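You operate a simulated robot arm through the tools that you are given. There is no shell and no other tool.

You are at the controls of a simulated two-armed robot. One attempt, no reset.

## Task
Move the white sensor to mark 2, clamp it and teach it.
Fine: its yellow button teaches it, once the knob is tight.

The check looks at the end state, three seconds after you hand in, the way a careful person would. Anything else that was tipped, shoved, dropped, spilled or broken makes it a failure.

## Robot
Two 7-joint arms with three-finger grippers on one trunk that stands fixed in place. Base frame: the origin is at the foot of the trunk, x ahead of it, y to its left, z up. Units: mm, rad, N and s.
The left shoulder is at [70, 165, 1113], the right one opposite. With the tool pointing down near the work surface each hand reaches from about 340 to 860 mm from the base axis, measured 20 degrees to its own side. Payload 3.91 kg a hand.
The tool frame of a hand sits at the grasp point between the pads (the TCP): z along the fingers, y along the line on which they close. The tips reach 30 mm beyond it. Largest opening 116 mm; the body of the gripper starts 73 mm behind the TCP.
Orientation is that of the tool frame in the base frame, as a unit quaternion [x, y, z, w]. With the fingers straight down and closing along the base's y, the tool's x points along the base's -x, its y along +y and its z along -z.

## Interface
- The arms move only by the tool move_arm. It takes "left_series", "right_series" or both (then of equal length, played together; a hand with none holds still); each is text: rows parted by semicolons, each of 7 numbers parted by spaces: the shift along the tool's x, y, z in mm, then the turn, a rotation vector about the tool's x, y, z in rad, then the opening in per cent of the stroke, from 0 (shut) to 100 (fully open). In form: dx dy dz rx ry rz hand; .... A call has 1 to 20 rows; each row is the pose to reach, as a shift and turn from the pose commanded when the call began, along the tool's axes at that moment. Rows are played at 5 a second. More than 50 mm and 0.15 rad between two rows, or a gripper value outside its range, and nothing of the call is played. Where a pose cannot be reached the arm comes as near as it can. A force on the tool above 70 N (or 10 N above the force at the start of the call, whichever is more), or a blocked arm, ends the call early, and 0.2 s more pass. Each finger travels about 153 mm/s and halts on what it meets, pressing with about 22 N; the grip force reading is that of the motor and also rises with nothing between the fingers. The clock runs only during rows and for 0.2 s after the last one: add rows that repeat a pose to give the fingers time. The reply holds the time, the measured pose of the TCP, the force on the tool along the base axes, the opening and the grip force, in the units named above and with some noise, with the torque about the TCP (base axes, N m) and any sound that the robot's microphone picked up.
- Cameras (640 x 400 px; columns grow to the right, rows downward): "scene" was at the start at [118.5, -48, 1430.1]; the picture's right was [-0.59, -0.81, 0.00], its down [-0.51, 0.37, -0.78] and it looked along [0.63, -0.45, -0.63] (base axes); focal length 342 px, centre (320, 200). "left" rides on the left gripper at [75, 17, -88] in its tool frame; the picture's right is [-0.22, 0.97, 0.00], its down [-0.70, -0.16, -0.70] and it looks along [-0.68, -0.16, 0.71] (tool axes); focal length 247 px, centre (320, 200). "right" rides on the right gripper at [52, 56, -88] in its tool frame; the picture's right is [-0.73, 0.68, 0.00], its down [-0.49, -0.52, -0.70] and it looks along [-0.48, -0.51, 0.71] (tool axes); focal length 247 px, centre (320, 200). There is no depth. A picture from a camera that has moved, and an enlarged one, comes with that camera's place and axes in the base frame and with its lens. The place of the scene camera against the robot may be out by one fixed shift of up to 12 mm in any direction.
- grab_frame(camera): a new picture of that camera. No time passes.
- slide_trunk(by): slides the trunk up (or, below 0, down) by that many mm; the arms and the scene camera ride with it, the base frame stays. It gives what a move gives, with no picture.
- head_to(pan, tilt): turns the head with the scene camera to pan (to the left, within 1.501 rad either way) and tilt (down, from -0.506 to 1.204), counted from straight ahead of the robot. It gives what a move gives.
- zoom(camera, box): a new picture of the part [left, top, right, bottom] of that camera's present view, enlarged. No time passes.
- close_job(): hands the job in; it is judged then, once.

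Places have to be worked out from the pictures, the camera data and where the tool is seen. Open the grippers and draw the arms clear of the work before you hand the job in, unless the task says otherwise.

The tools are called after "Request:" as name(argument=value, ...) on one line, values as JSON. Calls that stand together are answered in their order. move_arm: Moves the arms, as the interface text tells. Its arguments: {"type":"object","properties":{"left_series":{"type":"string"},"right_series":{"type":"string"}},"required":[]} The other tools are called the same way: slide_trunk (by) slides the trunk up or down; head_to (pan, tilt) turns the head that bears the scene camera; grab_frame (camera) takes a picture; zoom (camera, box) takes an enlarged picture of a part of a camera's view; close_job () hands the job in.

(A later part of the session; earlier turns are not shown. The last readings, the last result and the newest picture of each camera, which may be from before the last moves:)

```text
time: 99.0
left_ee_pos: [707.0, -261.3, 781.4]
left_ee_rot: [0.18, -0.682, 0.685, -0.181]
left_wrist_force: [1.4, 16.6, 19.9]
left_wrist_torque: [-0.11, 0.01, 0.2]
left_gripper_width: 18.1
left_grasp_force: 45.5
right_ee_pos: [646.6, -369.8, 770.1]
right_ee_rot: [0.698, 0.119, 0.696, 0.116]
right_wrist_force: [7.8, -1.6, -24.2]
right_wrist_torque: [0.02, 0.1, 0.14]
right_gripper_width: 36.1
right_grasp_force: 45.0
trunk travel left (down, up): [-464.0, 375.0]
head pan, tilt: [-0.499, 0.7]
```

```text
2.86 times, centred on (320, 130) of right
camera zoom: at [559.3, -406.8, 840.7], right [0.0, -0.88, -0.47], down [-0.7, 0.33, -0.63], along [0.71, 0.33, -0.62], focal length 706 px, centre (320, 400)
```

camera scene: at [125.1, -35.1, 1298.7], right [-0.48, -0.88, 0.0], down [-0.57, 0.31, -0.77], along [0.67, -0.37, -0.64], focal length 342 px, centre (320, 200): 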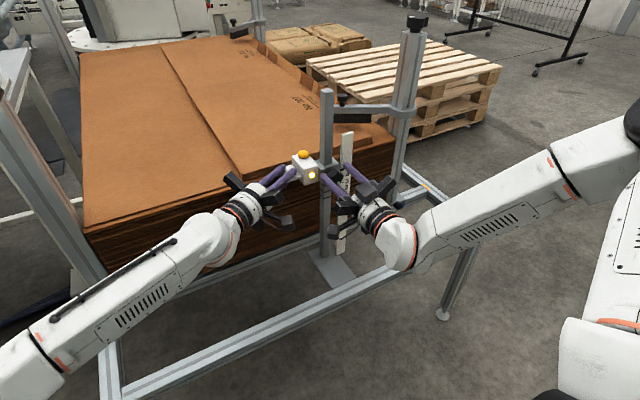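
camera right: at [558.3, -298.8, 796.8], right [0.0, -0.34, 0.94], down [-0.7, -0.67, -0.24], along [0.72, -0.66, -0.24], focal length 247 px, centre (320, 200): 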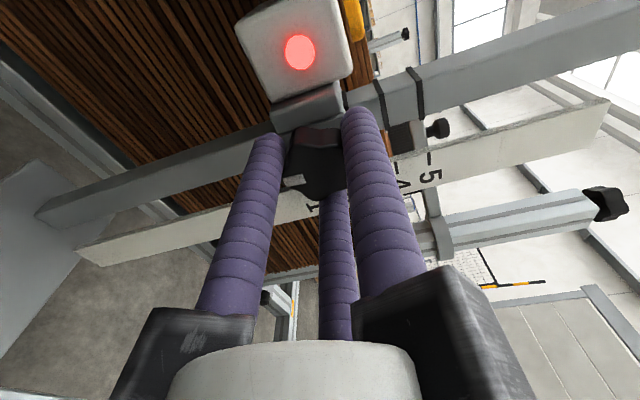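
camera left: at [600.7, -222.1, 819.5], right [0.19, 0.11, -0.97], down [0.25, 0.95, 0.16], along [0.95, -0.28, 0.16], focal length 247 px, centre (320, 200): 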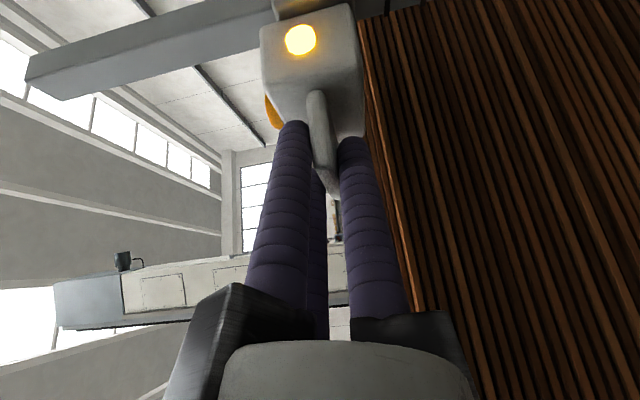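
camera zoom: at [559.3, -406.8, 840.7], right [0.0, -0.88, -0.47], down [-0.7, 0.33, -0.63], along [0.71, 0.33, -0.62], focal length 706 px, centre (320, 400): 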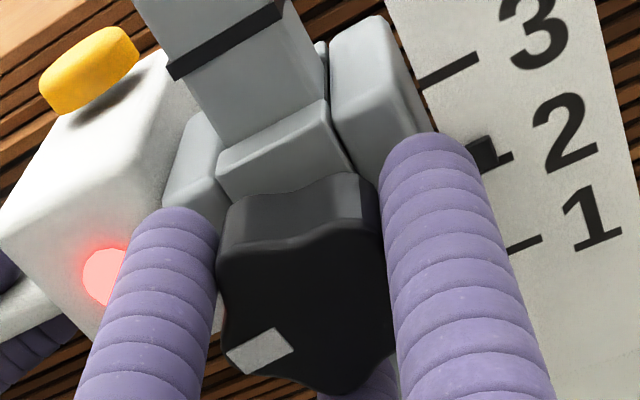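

The right hand is lifting the sensor slightly (24 N against the left), and the pointer shows a touch above 2. I lower the right hand 1.2 mm and then tighten 0.3 rad more.

Request:
move_arm(right_series="-1.1 -0.4 0 0 0 0 0; -1.1 -0.4 0 0 0 0 0; -1.1 -0.4 0 0 0 0.08 0; -1.1 -0.4 0 0 0 0.16 0; -1.1 -0.4 0 0 0 0.24 0; -1.1 -0.4 0 0 0 0.32 0; -1.1 -0.4 0 0 0 0.32 0")

Request:
zoom(camera="right", box=[240, 60, 400, 200])

```text
time: 100.6
left_ee_pos: [708.3, -261.5, 780.1]
left_ee_rot: [0.179, -0.683, 0.685, -0.18]
left_wrist_force: [15.4, -4.7, 14.7]
left_wrist_torque: [-0.21, -0.14, -0.13]
left_gripper_width: 18.1
left_grasp_force: 44.8
right_ee_pos: [646.2, -368.7, 769.9]
right_ee_rot: [0.708, 0.006, 0.707, 0.005]
right_wrist_force: [-6.0, 19.6, -19.5]
right_wrist_torque: [-0.42, -0.58, 0.18]
right_gripper_width: 36.4
right_grasp_force: 44.9
trunk travel left (down, up): [-464.0, 375.0]
head pan, tilt: [-0.499, 0.7]
```

```text
2.86 times, centred on (320, 130) of right
camera zoom: at [559.0, -425.3, 825.4], right [0.0, -0.69, -0.72], down [-0.7, 0.51, -0.49], along [0.71, 0.51, -0.49], focal length 706 px, centre (320, 400)
```

zoom: 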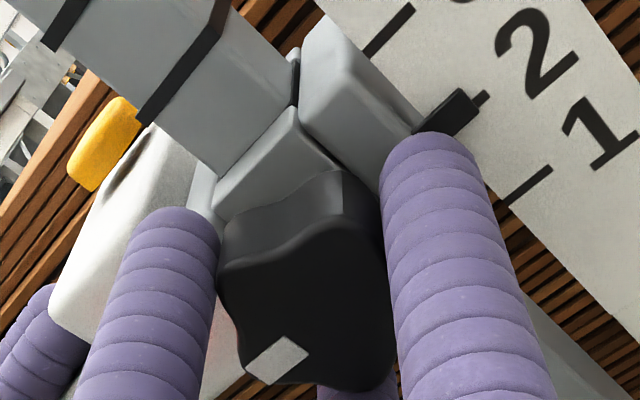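

Torque present, and the pointer lines up with tick 2. I release and back the right hand off along -x, then take a look.

Request:
move_arm(right_series="0 0 0 0 0 0 30; 0 0 0 0 0 0 47; 0 0 0 0 0 0 47; 0 0 -30 0 0 0 50; 0 0 -60 0 0 -0.1 50; 0 0 -100 0 0 -0.24 50; 0 0 -130 0 0 -0.38 50; 0 0 -130 0 0 -0.52 50; 0 0 -130 0 0 -0.6 50; 0 0 -130 0 0 -0.6 50")

Request:
grab_frame(camera="right")

Request:
zoom(camera="right", box=[240, 60, 400, 180])

Request:
grab_frame(camera="scene")

```text
time: 102.8
left_ee_pos: [708.1, -261.4, 779.0]
left_ee_rot: [0.18, -0.683, 0.685, -0.18]
left_wrist_force: [6.0, 8.2, -7.0]
left_wrist_torque: [0.08, 0.04, 0.4]
left_gripper_width: 17.9
left_grasp_force: 44.6
right_ee_pos: [515.7, -372.3, 769.1]
right_ee_rot: [0.673, 0.216, 0.674, 0.215]
right_wrist_force: [0.5, -0.3, 0.0]
right_wrist_torque: [0.01, -0.01, 0.03]
right_gripper_width: 58.4
right_grasp_force: 0.1
trunk travel left (down, up): [-464.0, 375.0]
head pan, tilt: [-0.499, 0.7]
```

```text
taken
camera right: at [429.5, -386.9, 847.1], right [0.0, -0.98, -0.2], down [-0.7, 0.14, -0.7], along [0.71, 0.14, -0.69], focal length 247 px, centre (320, 200)
```

right: 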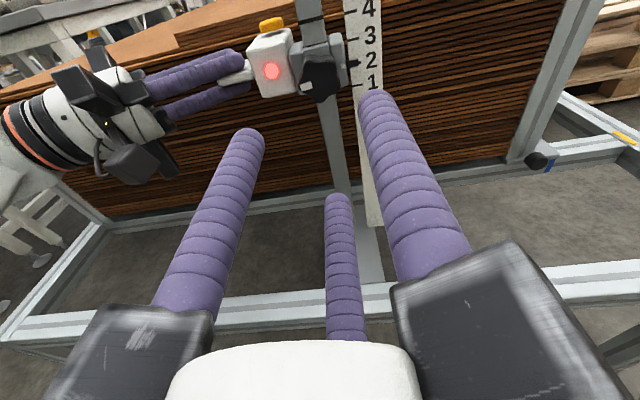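

```text
3.33 times, centred on (320, 120) of right
camera zoom: at [429.5, -386.9, 847.1], right [0.0, -0.98, -0.2], down [-0.7, 0.14, -0.7], along [0.71, 0.14, -0.69], focal length 823 px, centre (320, 467)
```

zoom: 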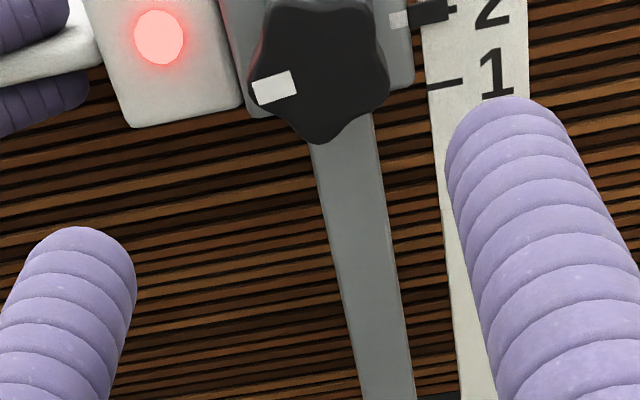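

```text
taken
camera scene: at [125.2, -38.0, 1243.0], right [-0.48, -0.88, 0.0], down [-0.57, 0.31, -0.76], along [0.67, -0.37, -0.65], focal length 342 px, centre (320, 200)
```

scene: 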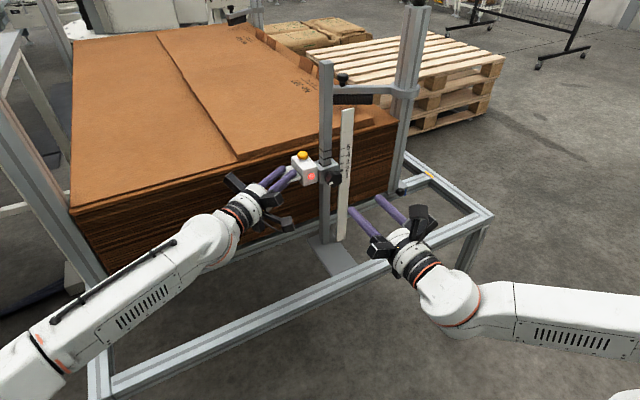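

I check the pointer against the ticks at higher zoom from this position.

Request:
zoom(camera="right", box=[290, 10, 390, 100])

Request:
zoom(camera="right", box=[330, 25, 390, 95])

```text
4.44 times, centred on (340, 55) of right
camera zoom: at [429.5, -386.9, 847.1], right [0.0, -0.98, -0.2], down [-0.7, 0.14, -0.7], along [0.71, 0.14, -0.69], focal length 1098 px, centre (231, 844)
```

zoom: 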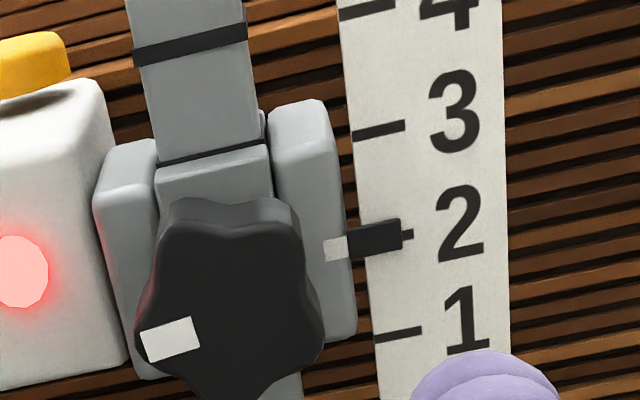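

```text
5.71 times, centred on (360, 60) of right
camera zoom: at [429.5, -386.9, 847.1], right [0.0, -0.98, -0.2], down [-0.7, 0.14, -0.7], along [0.71, 0.14, -0.69], focal length 1411 px, centre (91, 1000)
```

zoom: 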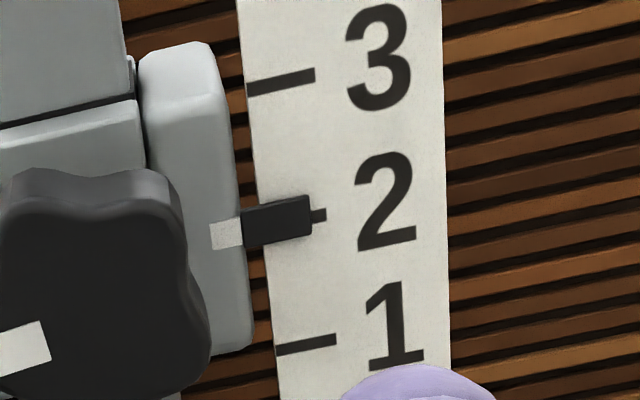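

The pointer sits squarely on tick 2. Next is the button, whose visible centre I place near (734,-331,808). The right hand, closed and pointing +x, will press it from above with its lowest rod, so first I move it up and over, still in front of the sensor.

Request:
move_arm(right_series="24 4.3 0 0 0 0.03 35; 48 8.6 10 0 0 0.06 15; 72 13 20 0 0 0.1 0; 95.7 17.3 44 0 0 0.1 0; 95.7 17.3 44 0 0 0.1 0")

Request:
grab_frame(camera="right")

Request:
grab_frame(camera="scene")

```text
time: 104.0
left_ee_pos: [707.7, -262.1, 780.6]
left_ee_rot: [0.18, -0.684, 0.684, -0.18]
left_wrist_force: [6.7, 8.5, -4.3]
left_wrist_torque: [0.03, 0.06, -0.32]
left_gripper_width: 18.3
left_grasp_force: 44.9
right_ee_pos: [546.1, -356.0, 813.4]
right_ee_rot: [0.68, 0.192, 0.681, 0.192]
right_wrist_force: [-0.1, 0.0, -1.5]
right_wrist_torque: [0.01, 0.01, 0.02]
right_gripper_width: 9.5
right_grasp_force: 22.1
right hand out of reach, approached as far as the arm can: row 1, 2, 3, 4, 5
trunk travel left (down, up): [-464.0, 375.0]
head pan, tilt: [-0.499, 0.7]
```

```text
taken
camera right: at [459.0, -377.4, 888.5], right [0.0, -0.96, -0.27], down [-0.7, 0.19, -0.69], along [0.71, 0.19, -0.67], focal length 247 px, centre (320, 200)
```

right: 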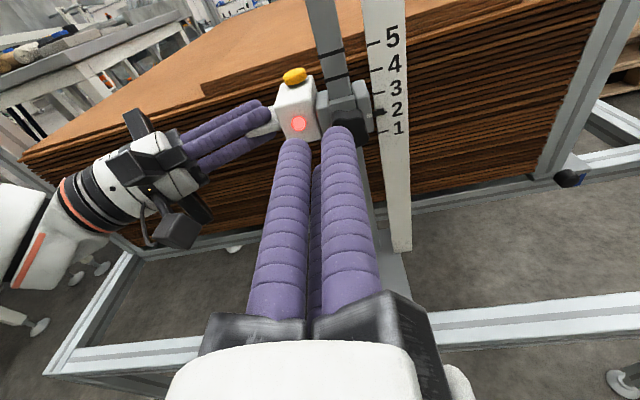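

```text
taken
camera scene: at [125.0, -37.8, 1243.1], right [-0.48, -0.88, 0.0], down [-0.57, 0.31, -0.76], along [0.67, -0.37, -0.64], focal length 342 px, centre (320, 200)
```

scene: 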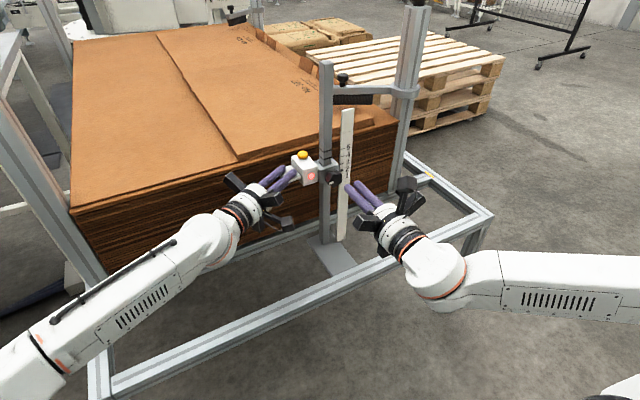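

The right arm cannot reach that high with the hand fully level. Pitching the hand about 30° downward should suit its wrist and still clear the post, so I pitch it in place.

Request:
move_arm(right_series="0 0 0 0.068 -0.111 0 0; 0 0 0 0.136 -0.222 0 0; 0 0 0 0.204 -0.332 0 0; 0 0 0 0.272 -0.443 0 0; 0 0 0 0.272 -0.443 0 0")

Request:
grab_frame(camera="right")

```text
time: 105.2
left_ee_pos: [708.2, -261.9, 780.3]
left_ee_rot: [0.179, -0.684, 0.684, -0.18]
left_wrist_force: [9.1, 6.9, -1.7]
left_wrist_torque: [-0.03, 0.0, 0.1]
left_gripper_width: 18.1
left_grasp_force: 45.0
right_ee_pos: [548.1, -355.8, 811.3]
right_ee_rot: [0.68, 0.192, 0.681, 0.192]
right_wrist_force: [-0.4, 1.1, 0.0]
right_wrist_torque: [0.02, 0.03, 0.01]
right_gripper_width: 9.3
right_grasp_force: 22.1
right hand out of reach, approached as far as the arm can: row 1, 2, 3, 4, 5
trunk travel left (down, up): [-464.0, 375.0]
head pan, tilt: [-0.499, 0.7]
```

```text
taken
camera right: at [458.8, -377.6, 888.6], right [0.0, -0.96, -0.27], down [-0.7, 0.19, -0.69], along [0.71, 0.19, -0.67], focal length 247 px, centre (320, 200)
```

right: 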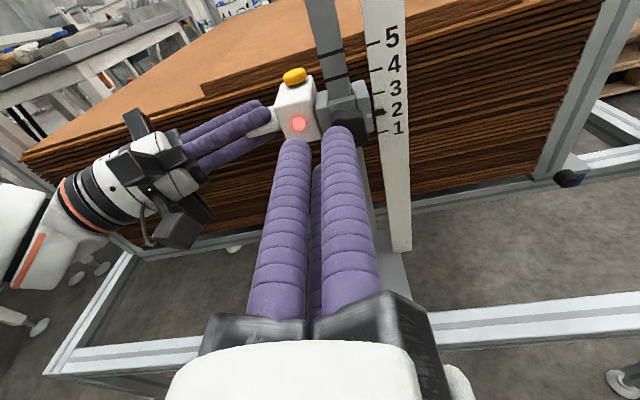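

The arm is stuck at its limit. I step back down toward the earlier reachable area to see how the commanded pose relates.

Request:
move_arm(right_series="-24 -5 -10 0 0 0 0; -48 -9 -20 0 0 0 0; -48 -9 -20 0 0 0 0")

```text
time: 106.0
left_ee_pos: [706.8, -262.3, 780.5]
left_ee_rot: [0.18, -0.683, 0.685, -0.179]
left_wrist_force: [9.5, 6.1, -1.7]
left_wrist_torque: [-0.04, -0.05, 0.2]
left_gripper_width: 17.9
left_grasp_force: 45.3
right_ee_pos: [525.2, -374.8, 768.6]
right_ee_rot: [0.681, 0.192, 0.681, 0.19]
right_wrist_force: [-0.2, -0.4, 0.0]
right_wrist_torque: [0.03, 0.04, -0.02]
right_gripper_width: 9.5
right_grasp_force: 21.8
trunk travel left (down, up): [-464.0, 375.0]
head pan, tilt: [-0.499, 0.7]
```

The commanded pose follows the achieved one, so I'm back in reachable space. I try pitching the hand down 0.3 rad here.

Request:
move_arm(right_series="0 0 0 0.052 -0.085 0 0; 0 0 0 0.104 -0.17 0 0; 0 0 0 0.157 -0.256 0 0; 0 0 0 0.157 -0.256 0 0")

```text
time: 107.0
left_ee_pos: [707.2, -261.0, 780.3]
left_ee_rot: [0.18, -0.683, 0.684, -0.181]
left_wrist_force: [8.8, 6.5, -3.0]
left_wrist_torque: [-0.04, 0.02, 0.27]
left_gripper_width: 18.0
left_grasp_force: 44.9
right_ee_pos: [526.1, -375.9, 766.5]
right_ee_rot: [0.714, 0.199, 0.646, 0.181]
right_wrist_force: [0.2, 0.5, 0.0]
right_wrist_torque: [-0.01, 0.02, -0.03]
right_gripper_width: 9.5
right_grasp_force: 21.9
right hand out of reach, approached as far as the arm can: row 2, 3, 4
trunk travel left (down, up): [-464.0, 375.0]
head pan, tilt: [-0.499, 0.7]
```

Pitching is limited at this roll. I roll the hand back by 1.05 rad, where the wrist should be more relaxed, and then try the pitch again.

Request:
move_arm(right_series="0 0 0 0 0 -0.15 0; 0 0 0 0 0 -0.3 0; 0 0 0 0 0 -0.45 0; 0 0 0 0 0 -0.6 0; 0 0 0 0 0 -0.75 0; 0 0 0 0 0 -0.9 0; 0 0 0 0 0 -1.05 0; 0 0 0 0 0 -1.05 0")

```text
time: 108.8
left_ee_pos: [707.5, -260.9, 780.1]
left_ee_rot: [0.18, -0.683, 0.684, -0.181]
left_wrist_force: [8.5, 6.3, -3.0]
left_wrist_torque: [-0.04, 0.04, 0.08]
left_gripper_width: 18.1
left_grasp_force: 45.1
right_ee_pos: [525.7, -374.7, 767.1]
right_ee_rot: [0.516, 0.531, 0.468, 0.482]
right_wrist_force: [0.2, 0.1, -0.3]
right_wrist_torque: [-0.03, 0.05, 0.0]
right_gripper_width: 9.2
right_grasp_force: 21.9
trunk travel left (down, up): [-464.0, 375.0]
head pan, tilt: [-0.499, 0.7]
```

Now tool x points left and tool y up. I try pitching down 0.4 rad about tool x.

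Request:
move_arm(right_series="0 0 0 0.1 0 0 0; 0 0 0 0.2 0 0 0; 0 0 0 0.3 0 0 0; 0 0 0 0.4 0 0 0; 0 0 0 0.4 0 0 0")

```text
time: 110.0
left_ee_pos: [707.2, -261.3, 780.0]
left_ee_rot: [0.18, -0.683, 0.684, -0.18]
left_wrist_force: [7.0, 4.2, -2.2]
left_wrist_torque: [0.01, 0.0, 0.86]
left_gripper_width: 18.1
left_grasp_force: 45.0
right_ee_pos: [497.0, -394.4, 721.7]
right_ee_rot: [0.555, 0.561, 0.431, 0.437]
right_wrist_force: [0.3, -0.9, -0.2]
right_wrist_torque: [0.0, -0.01, 0.02]
right_gripper_width: 9.3
right_grasp_force: 21.7
right hand out of reach, approached as far as the arm can: row 1, 2, 3, 4, 5
trunk travel left (down, up): [-464.0, 375.0]
head pan, tilt: [-0.499, 0.7]
```

The pattern fits a minimum reach: the wrist cannot come closer than about 360 mm to the shoulder. Farther forward there is no such limit, so I move forward and up, still ahead of the sensor, to about (600,-340,790).

Request:
move_arm(right_series="13.3 22.8 20.8 0 0 0 0; 26.6 45.6 41.6 0 0 0 0; 40 68.3 62.3 0 0 0 0; 53.3 91.1 83.1 0 0 0 0; 53.3 91.1 83.1 0 0 0 0")

Request:
grab_frame(camera="right")

Request:
grab_frame(camera="scene")

```text
time: 111.2
left_ee_pos: [707.7, -262.3, 779.4]
left_ee_rot: [0.179, -0.684, 0.684, -0.18]
left_wrist_force: [7.9, 6.3, -2.0]
left_wrist_torque: [0.0, 0.04, -0.25]
left_gripper_width: 18.1
left_grasp_force: 45.4
right_ee_pos: [506.4, -390.6, 727.2]
right_ee_rot: [0.555, 0.562, 0.431, 0.437]
right_wrist_force: [0.1, -0.6, 0.8]
right_wrist_torque: [0.02, 0.02, 0.01]
right_gripper_width: 9.3
right_grasp_force: 21.9
right hand out of reach, approached as far as the arm can: row 1, 2, 3, 4, 5
trunk travel left (down, up): [-464.0, 375.0]
head pan, tilt: [-0.499, 0.7]
```

```text
taken
camera right: at [435.2, -337.2, 804.1], right [0.17, -0.72, 0.67], down [-0.81, -0.49, -0.33], along [0.57, -0.48, -0.67], focal length 247 px, centre (320, 200)
```

right: 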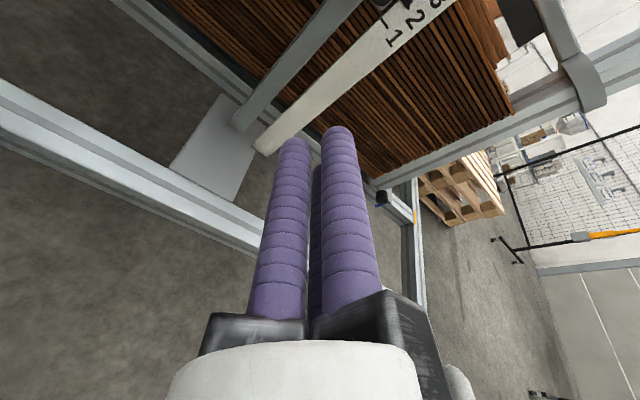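

```text
taken
camera scene: at [124.8, -38.0, 1243.1], right [-0.48, -0.88, 0.0], down [-0.57, 0.31, -0.76], along [0.67, -0.37, -0.64], focal length 342 px, centre (320, 200)
```

scene: 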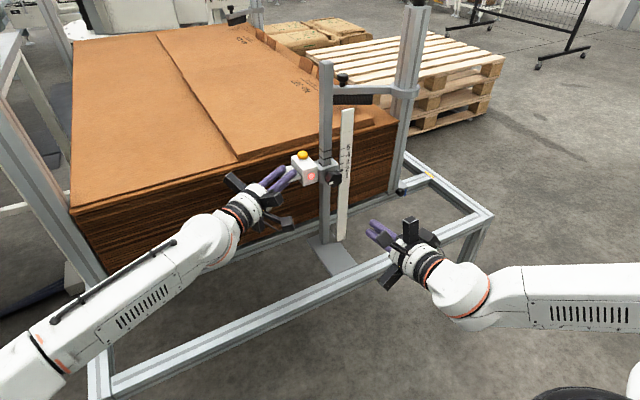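

Still limited while pitched. The level pose near x 580–646 was fine before, so I level the hand while moving forward to about (590,-345,755).

Request:
move_arm(right_series="11 9 20 -0.06 0 0 0; 22 17 40 -0.12 0 0 0; 33 26 60 -0.19 0 0 0; 45 48 75 -0.248 0 0 0; 45 48 75 -0.248 0 0 0")

```text
time: 112.4
left_ee_pos: [707.8, -262.2, 780.6]
left_ee_rot: [0.18, -0.684, 0.684, -0.181]
left_wrist_force: [7.6, 5.6, -2.5]
left_wrist_torque: [-0.02, 0.03, 0.28]
left_gripper_width: 18.1
left_grasp_force: 45.1
right_ee_pos: [590.5, -344.0, 747.0]
right_ee_rot: [0.495, 0.503, 0.497, 0.504]
right_wrist_force: [0.4, -0.2, 0.1]
right_wrist_torque: [0.01, 0.03, 0.0]
right_gripper_width: 9.4
right_grasp_force: 22.0
trunk travel left (down, up): [-464.0, 375.0]
head pan, tilt: [-0.499, 0.7]
```

Reachable and level. Now I move to x 622 beside the knob line and raise straight up toward z 850, with tips staying short of the sensor face.

Request:
move_arm(right_series="13 0 20 0 0 0 0; 13 10 32 0 0 0 0; 13 40 32 0 0 0 0; 13 70 32 0 0 0 0; 13 103 32 0 0 0 0; 13 103 32 0 0 0 0")

Request:
grab_frame(camera="right")

Request:
grab_frame(camera="scene")

```text
time: 113.8
left_ee_pos: [707.6, -262.1, 778.8]
left_ee_rot: [0.179, -0.684, 0.684, -0.181]
left_wrist_force: [10.8, 0.5, -5.6]
left_wrist_torque: [0.16, -0.04, 0.13]
left_gripper_width: 18.1
left_grasp_force: 44.6
right_ee_pos: [612.0, -346.6, 799.1]
right_ee_rot: [0.489, 0.503, 0.504, 0.504]
right_wrist_force: [1.8, -0.1, 5.8]
right_wrist_torque: [0.02, 0.66, 0.0]
right_gripper_width: 9.2
right_grasp_force: 22.1
right hand out of reach, approached as far as the arm can: row 3, 4, 5, 6
trunk travel left (down, up): [-464.0, 375.0]
head pan, tilt: [-0.499, 0.7]
```

```text
taken
camera right: at [522.4, -296.6, 855.4], right [0.0, -0.72, 0.69], down [-0.68, -0.5, -0.53], along [0.73, -0.47, -0.49], focal length 247 px, centre (320, 200)
```

right: 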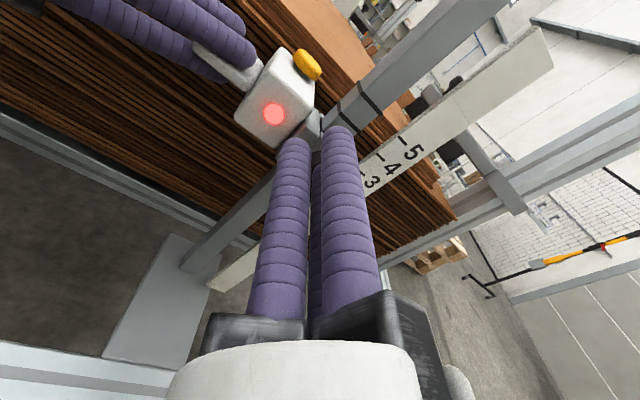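

```text
taken
camera scene: at [124.6, -38.4, 1243.3], right [-0.48, -0.88, 0.0], down [-0.57, 0.31, -0.76], along [0.67, -0.37, -0.64], focal length 342 px, centre (320, 200)
```

scene: 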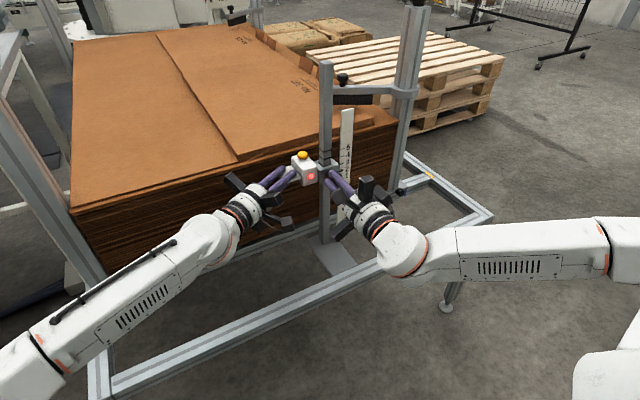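

The right hand is at its height limit and lightly touching the knob. A better plan is to back the right hand off, release the tab, and press the button with the left hand level, using the trunk for height. First I withdraw the right hand.

Request:
move_arm(right_series="0 0 -25 0 0 0 0; 0 -10 -50 0 0 0 0; -15 -30 -75 0 0 0 0; -30 -50 -95 0 0 0 0; -30 -50 -95 0 0 0 0")

Request:
grab_frame(camera="right")

Request:
zoom(camera="scene", box=[275, 110, 395, 200])

```text
time: 115.0
left_ee_pos: [706.5, -263.0, 779.6]
left_ee_rot: [0.179, -0.683, 0.685, -0.18]
left_wrist_force: [7.4, 5.5, -3.4]
left_wrist_torque: [-0.03, 0.03, -0.01]
left_gripper_width: 17.9
left_grasp_force: 44.9
right_ee_pos: [516.0, -379.6, 751.2]
right_ee_rot: [0.496, 0.504, 0.497, 0.503]
right_wrist_force: [0.2, 0.0, 0.6]
right_wrist_torque: [-0.02, 0.01, -0.01]
right_gripper_width: 9.6
right_grasp_force: 22.1
right hand out of reach, approached as far as the arm can: row 1
trunk travel left (down, up): [-464.0, 375.0]
head pan, tilt: [-0.499, 0.7]
```

```text
taken
camera right: at [428.5, -326.9, 808.4], right [0.0, -0.72, 0.69], down [-0.7, -0.49, -0.52], along [0.72, -0.48, -0.51], focal length 247 px, centre (320, 200)
```

right: 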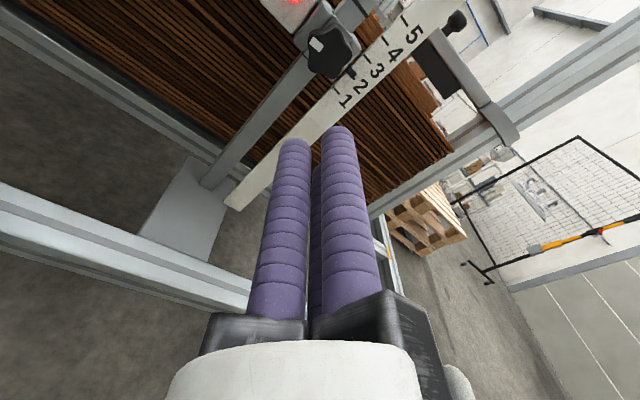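

```text
4.44 times, centred on (335, 155) of scene
camera zoom: at [124.7, -38.0, 1243.1], right [-0.48, -0.88, 0.0], down [-0.57, 0.31, -0.76], along [0.67, -0.37, -0.64], focal length 1518 px, centre (253, 400)
```

zoom: 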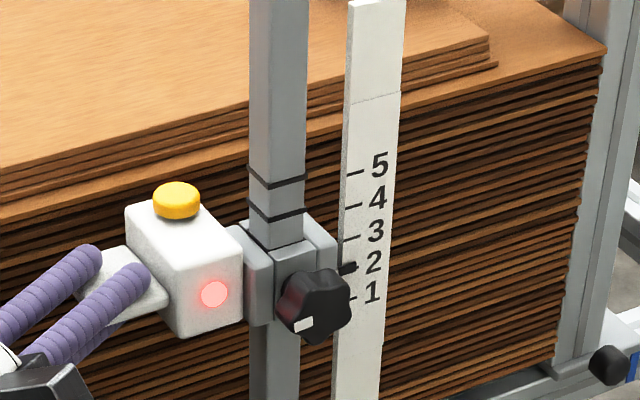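

The knob is still at its tight angle and the pointer is on 2. I release the tab with the left hand and see whether the sensor stays put.

Request:
move_arm(left_series="0 0 0 0 0 0 20; 0 0 0 0 0 0 31; 0 0 0 0 0 0 31; 0 0 0 0 0 0 31")

Request:
zoom(camera="scene", box=[275, 110, 395, 200])

Request:
zoom(camera="right", box=[290, 0, 430, 110])

Request:
grab_frame(camera="left")

```text
time: 116.0
left_ee_pos: [706.9, -262.7, 780.5]
left_ee_rot: [-0.179, 0.684, -0.684, 0.181]
left_wrist_force: [-0.8, -0.1, 0.1]
left_wrist_torque: [-0.01, -0.01, -0.02]
left_gripper_width: 35.7
left_grasp_force: 0.1
right_ee_pos: [515.5, -379.1, 750.9]
right_ee_rot: [0.496, 0.503, 0.497, 0.503]
right_wrist_force: [0.3, 0.1, 0.5]
right_wrist_torque: [-0.01, 0.01, 0.03]
right_gripper_width: 9.1
right_grasp_force: 22.2
trunk travel left (down, up): [-464.0, 375.0]
head pan, tilt: [-0.499, 0.7]
```

```text
4.44 times, centred on (335, 155) of scene
camera zoom: at [123.6, -38.6, 1243.2], right [-0.48, -0.88, 0.0], down [-0.57, 0.31, -0.76], along [0.67, -0.37, -0.64], focal length 1518 px, centre (253, 400)
```

zoom: 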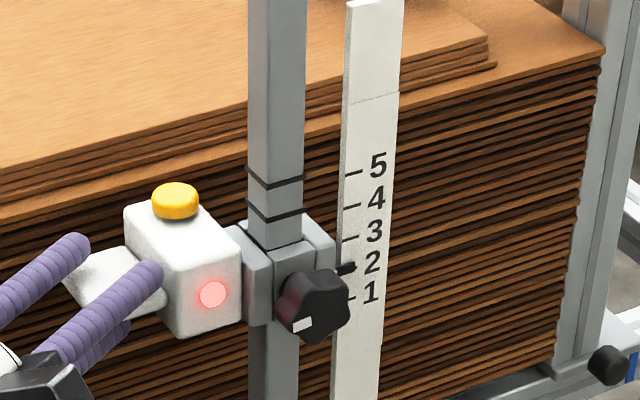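

```text
3.64 times, centred on (360, 55) of right
camera zoom: at [428.0, -327.2, 808.7], right [0.0, -0.72, 0.69], down [-0.7, -0.49, -0.52], along [0.72, -0.48, -0.5], focal length 898 px, centre (174, 727)
```

zoom: 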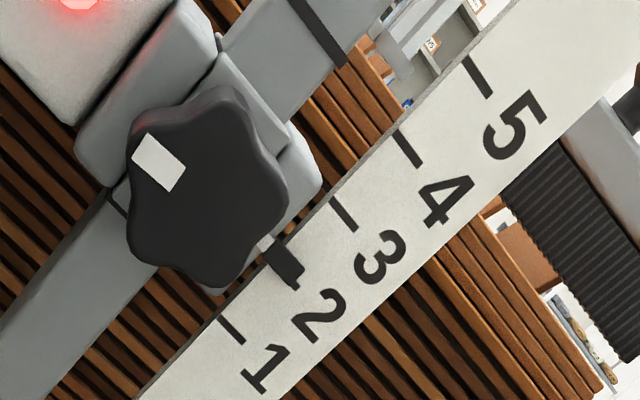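

```text
taken
camera left: at [598.6, -223.1, 762.6], right [0.2, 0.11, -0.97], down [0.26, 0.95, 0.16], along [0.94, -0.29, 0.16], focal length 247 px, centre (320, 200)
```

left: 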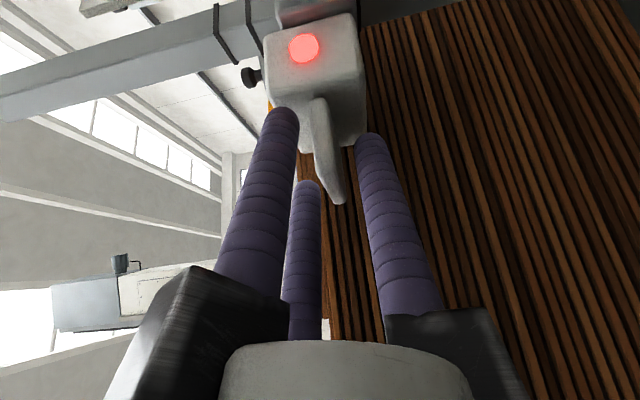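

The sensor stays on mark 2 unsupported. I retract the left hand about 95 mm along its axis, then raise the trunk.

Request:
move_arm(left_series="0 0 -25 0 0 0 31; 0 0 -50 0 0 0 31; 0 0 -75 0 0 0 15; 0 0 -95 0 0 0 0; 0 0 -95 0 0 0 0; 0 0 -95 0 0 0 0")

Request:
slide_trunk(by=70)

Request:
grab_frame(camera="left")

Request:
grab_frame(camera="scene")

```text
time: 117.4
left_ee_pos: [661.5, -180.0, 781.6]
left_ee_rot: [0.18, -0.683, 0.684, -0.181]
left_wrist_force: [-0.5, 0.0, 0.5]
left_wrist_torque: [0.01, 0.02, 0.0]
left_gripper_width: 9.2
left_grasp_force: 22.3
right_ee_pos: [515.2, -380.3, 751.6]
right_ee_rot: [0.496, 0.503, 0.496, 0.504]
right_wrist_force: [0.2, 1.5, 0.3]
right_wrist_torque: [-0.06, 0.0, 0.0]
right_gripper_width: 9.5
right_grasp_force: 21.9
trunk travel left (down, up): [-464.0, 375.0]
head pan, tilt: [-0.499, 0.7]
```

```text
time: 118.5
left_ee_pos: [662.3, -180.2, 852.0]
left_ee_rot: [0.179, -0.683, 0.684, -0.181]
left_wrist_force: [0.2, 0.1, 0.4]
left_wrist_torque: [-0.01, 0.01, 0.0]
left_gripper_width: 9.1
left_grasp_force: 22.8
right_ee_pos: [515.2, -378.8, 820.4]
right_ee_rot: [0.497, 0.502, 0.497, 0.504]
right_wrist_force: [0.4, 0.3, 0.0]
right_wrist_torque: [0.02, 0.01, 0.03]
right_gripper_width: 9.2
right_grasp_force: 22.4
trunk travel left (down, up): [-535.0, 305.0]
head pan, tilt: [-0.499, 0.7]
```

```text
taken
camera left: at [553.2, -141.0, 833.7], right [0.2, 0.11, -0.97], down [0.26, 0.95, 0.16], along [0.94, -0.29, 0.16], focal length 247 px, centre (320, 200)
```

left: 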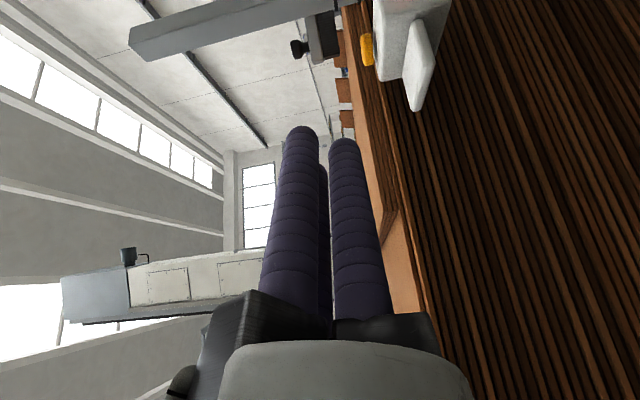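

```text
taken
camera scene: at [124.0, -38.7, 1313.1], right [-0.48, -0.88, 0.0], down [-0.57, 0.31, -0.76], along [0.67, -0.37, -0.64], focal length 342 px, centre (320, 200)
```

scene: 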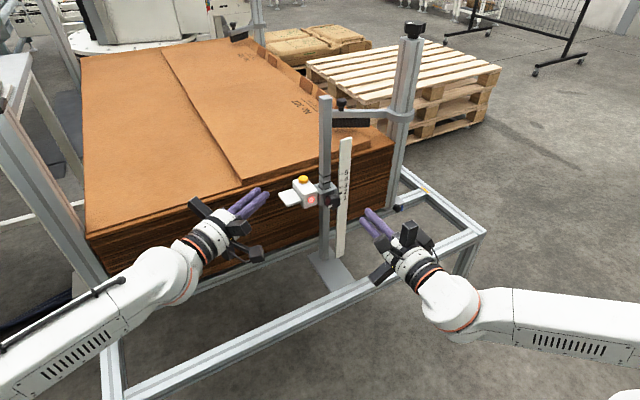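

Both hands are clear. I zoom in on the button from the left camera to aim the press.

Request:
zoom(camera="left", box=[320, 0, 460, 110])

Request:
zoom(camera="scene", box=[265, 160, 365, 235])

Request:
grab_frame(camera="right")

```text
3.64 times, centred on (390, 55) of left
camera zoom: at [553.2, -141.0, 833.7], right [0.2, 0.11, -0.97], down [0.26, 0.95, 0.16], along [0.94, -0.29, 0.16], focal length 898 px, centre (66, 727)
```

zoom: 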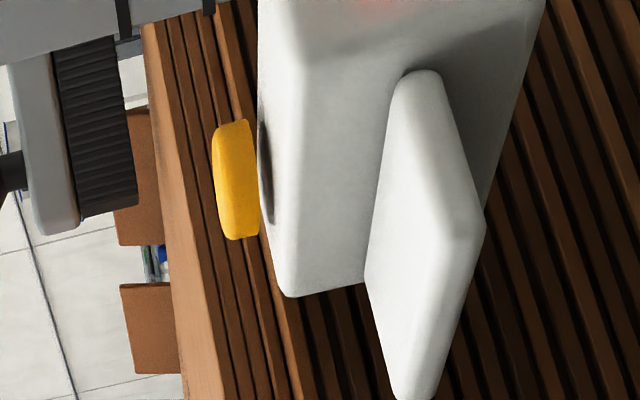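

```text
5.33 times, centred on (315, 198) of scene
camera zoom: at [124.0, -38.7, 1313.1], right [-0.48, -0.88, 0.0], down [-0.57, 0.31, -0.76], along [0.67, -0.37, -0.64], focal length 1822 px, centre (347, 213)
```

zoom: 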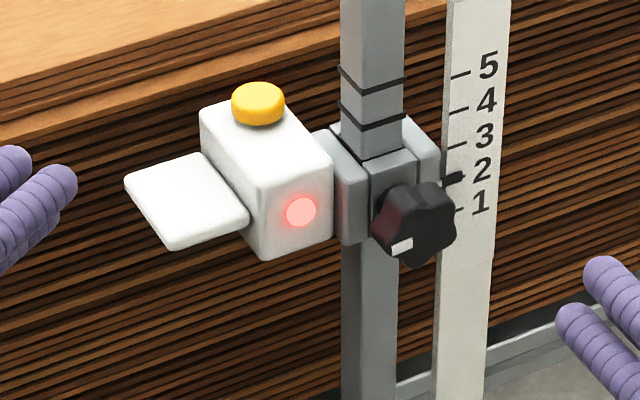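

```text
taken
camera right: at [428.3, -327.3, 878.5], right [0.0, -0.72, 0.69], down [-0.7, -0.49, -0.52], along [0.72, -0.48, -0.51], focal length 247 px, centre (320, 200)
```

right: 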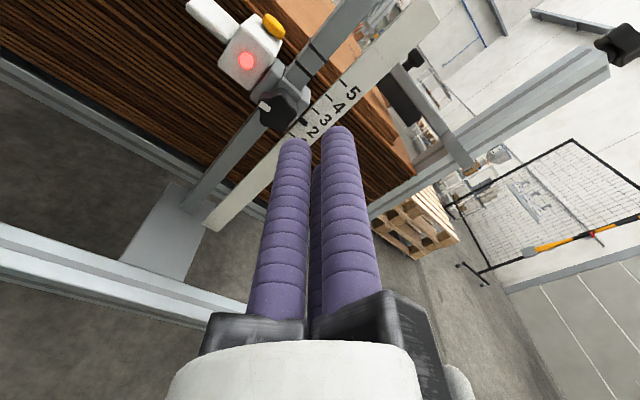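

The two wrist views agree on the button: centre (731.5,-326,808.5), top at about z 813.5. I slide the closed left hand over it at z 852, which leaves the lowest rod about 15 mm above the button.

Request:
move_arm(left_series="3 0 34 0 0 0 0; 6 0 68 0 0 0 0; 9 0 102 0 0 0 0; 11.6 0 125 0 0 0 0; 11.6 0 136 0 0 0 0; 11.6 0 136 0 0 0 0")

Request:
zoom(camera="scene", box=[265, 140, 385, 230])

Request:
grab_frame(camera="left")

Request:
zoom(camera="right", box=[180, 0, 340, 120])

```text
time: 119.8
left_ee_pos: [719.1, -305.8, 853.4]
left_ee_rot: [0.179, -0.683, 0.684, -0.181]
left_wrist_force: [-0.7, -0.2, -1.0]
left_wrist_torque: [0.01, 0.02, 0.0]
left_gripper_width: 9.5
left_grasp_force: 22.0
right_ee_pos: [514.9, -379.4, 821.2]
right_ee_rot: [0.496, 0.503, 0.497, 0.504]
right_wrist_force: [-0.2, -0.3, 0.6]
right_wrist_torque: [0.01, -0.01, -0.02]
right_gripper_width: 9.3
right_grasp_force: 21.9
trunk travel left (down, up): [-535.0, 305.0]
head pan, tilt: [-0.499, 0.7]
```

```text
4.44 times, centred on (325, 185) of scene
camera zoom: at [123.6, -38.5, 1313.2], right [-0.48, -0.88, 0.0], down [-0.57, 0.31, -0.76], along [0.67, -0.37, -0.64], focal length 1518 px, centre (298, 267)
```

zoom: 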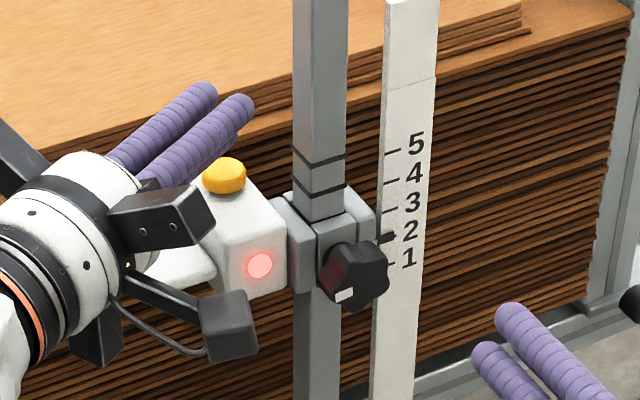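

```text
taken
camera left: at [610.0, -265.7, 834.5], right [0.2, 0.11, -0.97], down [0.26, 0.95, 0.16], along [0.94, -0.29, 0.16], focal length 247 px, centre (320, 200)
```

left: 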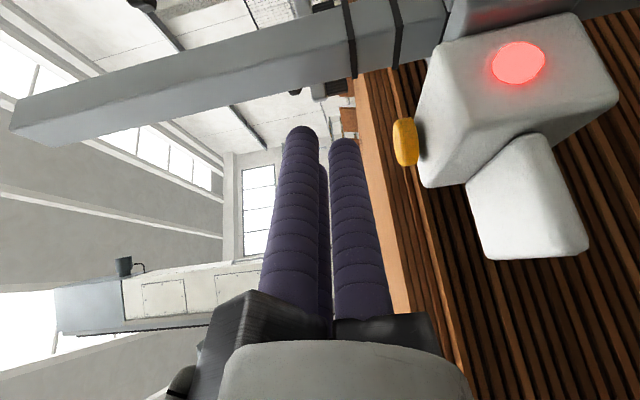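

```text
3.33 times, centred on (260, 60) of right
camera zoom: at [428.0, -327.1, 878.8], right [0.0, -0.72, 0.69], down [-0.7, -0.49, -0.52], along [0.72, -0.48, -0.5], focal length 823 px, centre (520, 667)
```

zoom: 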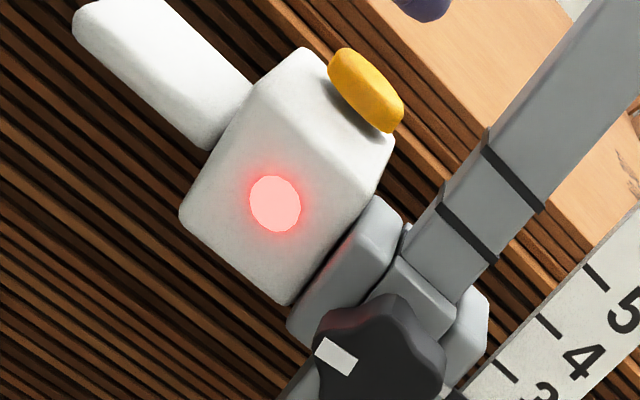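

The lowest rod lines up with the button sideways, but the button sits under the very tip, so I go 6 mm further forward and 3 mm sideways. Then I lower 13 mm, stopping just above it.

Request:
move_arm(left_series="-3 0 6 0 0 0 0; -3 4 6 0 0 0 0; -3 8 6 0 0 0 0; -3 13 6 0 0 0 0; -3 13 6 0 0 0 0")

Request:
grab_frame(camera="left")

Request:
zoom(camera="right", box=[180, 0, 340, 120])

```text
time: 121.0
left_ee_pos: [723.6, -307.6, 839.7]
left_ee_rot: [0.18, -0.683, 0.684, -0.182]
left_wrist_force: [-0.1, -0.6, -0.3]
left_wrist_torque: [-0.01, -0.02, 0.0]
left_gripper_width: 9.3
left_grasp_force: 21.8
right_ee_pos: [515.4, -379.3, 820.4]
right_ee_rot: [0.497, 0.502, 0.497, 0.504]
right_wrist_force: [0.4, -0.2, -0.3]
right_wrist_torque: [-0.02, 0.02, -0.02]
right_gripper_width: 9.6
right_grasp_force: 22.0
trunk travel left (down, up): [-535.0, 305.0]
head pan, tilt: [-0.499, 0.7]
```

```text
taken
camera left: at [615.3, -268.8, 821.1], right [0.2, 0.11, -0.97], down [0.26, 0.95, 0.16], along [0.94, -0.29, 0.16], focal length 247 px, centre (320, 200)
```

left: 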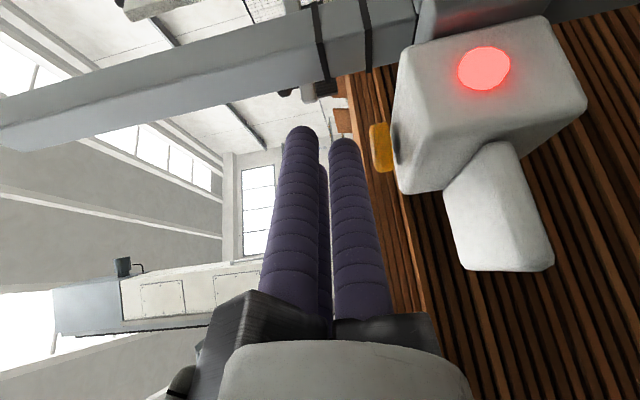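

```text
3.33 times, centred on (260, 60) of right
camera zoom: at [428.0, -327.2, 878.7], right [0.0, -0.72, 0.69], down [-0.7, -0.49, -0.52], along [0.72, -0.48, -0.5], focal length 823 px, centre (520, 667)
```

zoom: 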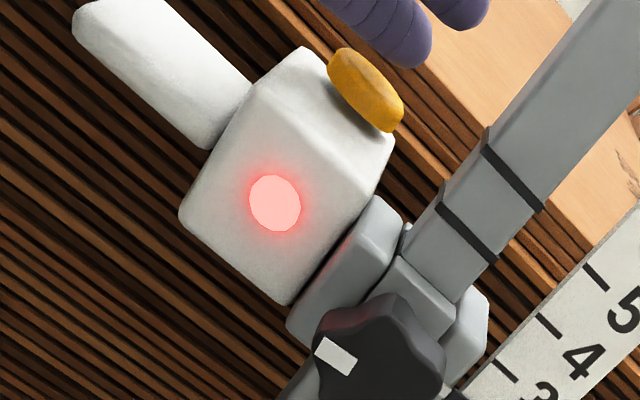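

The rod tip is centred about 4–5 mm above the button. I lower gently to 6 mm and read the force.

Request:
move_arm(left_series="0 2 0 0 0 0 0; 0 4 0 0 0 0 0; 0 6 0 0 0 0 0; 0 6 0 0 0 0 0")

Request:
zoom(camera="right", box=[180, 0, 340, 120])

```text
time: 122.0
left_ee_pos: [723.6, -308.2, 833.8]
left_ee_rot: [0.18, -0.684, 0.684, -0.181]
left_wrist_force: [-0.3, 0.0, -0.1]
left_wrist_torque: [-0.01, 0.02, 0.01]
left_gripper_width: 9.4
left_grasp_force: 21.6
right_ee_pos: [515.7, -379.3, 820.8]
right_ee_rot: [0.497, 0.503, 0.497, 0.503]
right_wrist_force: [0.4, -1.1, -0.5]
right_wrist_torque: [0.03, -0.01, -0.02]
right_gripper_width: 9.3
right_grasp_force: 21.8
trunk travel left (down, up): [-535.0, 305.0]
head pan, tilt: [-0.499, 0.7]
```

```text
3.33 times, centred on (260, 60) of right
camera zoom: at [428.1, -327.2, 878.7], right [0.0, -0.72, 0.69], down [-0.7, -0.49, -0.52], along [0.72, -0.48, -0.51], focal length 823 px, centre (520, 667)
```

zoom: 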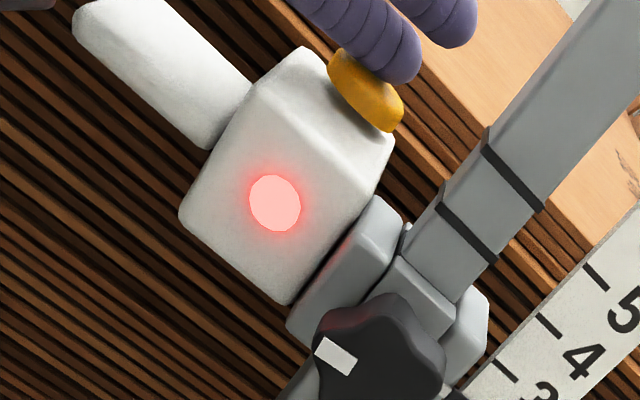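

Just touching, with no force yet. I continue down 2 mm at a time.

Request:
move_arm(left_series="0 1 0 0 0 0 0; 0 2 0 0 0 0 0; 0 2 0 0 0 0 0")

Request:
move_arm(left_series="0 1 0 0 0 0 0; 0 2 0 0 0 0 0; 0 2 0 0 0 0 0")

Request:
zoom(camera="right", box=[180, 0, 340, 120])

```text
time: 122.8
left_ee_pos: [723.8, -309.8, 831.9]
left_ee_rot: [-0.18, 0.684, -0.684, 0.181]
left_wrist_force: [-0.7, -0.2, 0.3]
left_wrist_torque: [0.01, -0.02, -0.01]
left_gripper_width: 9.0
left_grasp_force: 22.0
right_ee_pos: [515.5, -379.3, 820.3]
right_ee_rot: [0.497, 0.502, 0.498, 0.504]
right_wrist_force: [-0.4, 0.2, 0.3]
right_wrist_torque: [-0.06, 0.01, 0.01]
right_gripper_width: 9.1
right_grasp_force: 21.7
trunk travel left (down, up): [-535.0, 305.0]
head pan, tilt: [-0.499, 0.7]
```

```text
time: 123.7
left_ee_pos: [722.9, -308.7, 828.6]
left_ee_rot: [0.179, -0.683, 0.684, -0.181]
left_wrist_force: [-0.2, -0.4, 0.6]
left_wrist_torque: [0.01, -0.03, -0.01]
left_gripper_width: 9.3
left_grasp_force: 21.5
right_ee_pos: [514.5, -378.7, 820.7]
right_ee_rot: [0.496, 0.503, 0.497, 0.504]
right_wrist_force: [0.0, -0.5, 0.0]
right_wrist_torque: [-0.01, 0.01, 0.0]
right_gripper_width: 9.2
right_grasp_force: 21.7
trunk travel left (down, up): [-535.0, 305.0]
head pan, tilt: [-0.499, 0.7]
```

```text
3.33 times, centred on (260, 60) of right
camera zoom: at [428.0, -327.2, 878.7], right [0.0, -0.72, 0.69], down [-0.7, -0.49, -0.52], along [0.72, -0.48, -0.5], focal length 823 px, centre (520, 667)
```

zoom: 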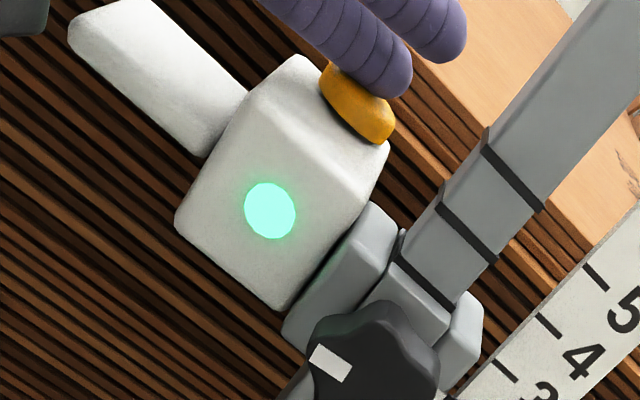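

The light turned green, so the button works. But the sensor slid down about 2 mm with almost no force, so the clamp is not really holding. I lift off and look at the light and pointer.

Request:
move_arm(left_series="0 -4 0 0 0 0 0; 0 -12 0 0 0 0 0; 0 -20 0 0 0 0 0; 0 -20 0 0 0 0 0")

Request:
zoom(camera="right", box=[180, 0, 340, 120])

Request:
zoom(camera="scene", box=[275, 150, 375, 225])

```text
time: 124.7
left_ee_pos: [724.1, -308.0, 850.1]
left_ee_rot: [-0.179, 0.684, -0.684, 0.181]
left_wrist_force: [0.1, 0.0, 0.3]
left_wrist_torque: [0.01, 0.04, 0.0]
left_gripper_width: 9.3
left_grasp_force: 22.3
right_ee_pos: [515.9, -379.4, 820.8]
right_ee_rot: [0.496, 0.502, 0.498, 0.503]
right_wrist_force: [0.5, 0.1, 0.4]
right_wrist_torque: [0.0, -0.03, 0.0]
right_gripper_width: 9.2
right_grasp_force: 22.2
trunk travel left (down, up): [-535.0, 305.0]
head pan, tilt: [-0.499, 0.7]
```

```text
3.33 times, centred on (260, 60) of right
camera zoom: at [428.1, -327.2, 878.7], right [0.0, -0.72, 0.69], down [-0.7, -0.49, -0.52], along [0.72, -0.48, -0.51], focal length 823 px, centre (520, 667)
```

zoom: 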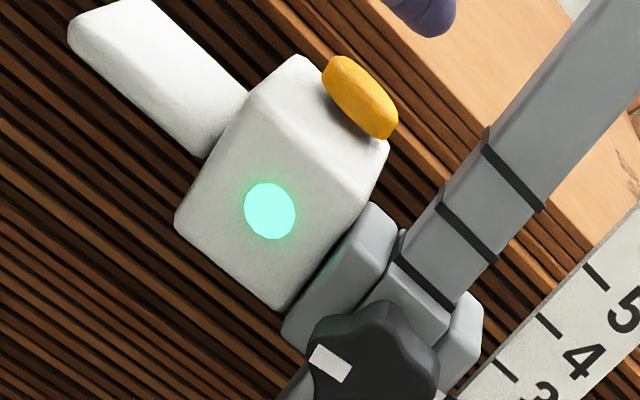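

```text
5.33 times, centred on (325, 188) of scene
camera zoom: at [123.7, -38.7, 1313.2], right [-0.48, -0.88, 0.0], down [-0.57, 0.31, -0.76], along [0.67, -0.37, -0.64], focal length 1822 px, centre (293, 267)
```

zoom: 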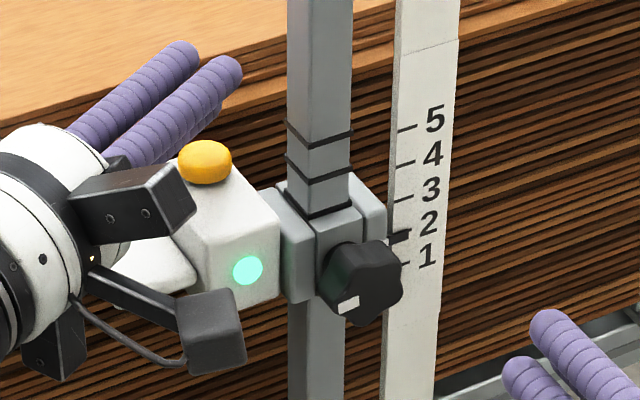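

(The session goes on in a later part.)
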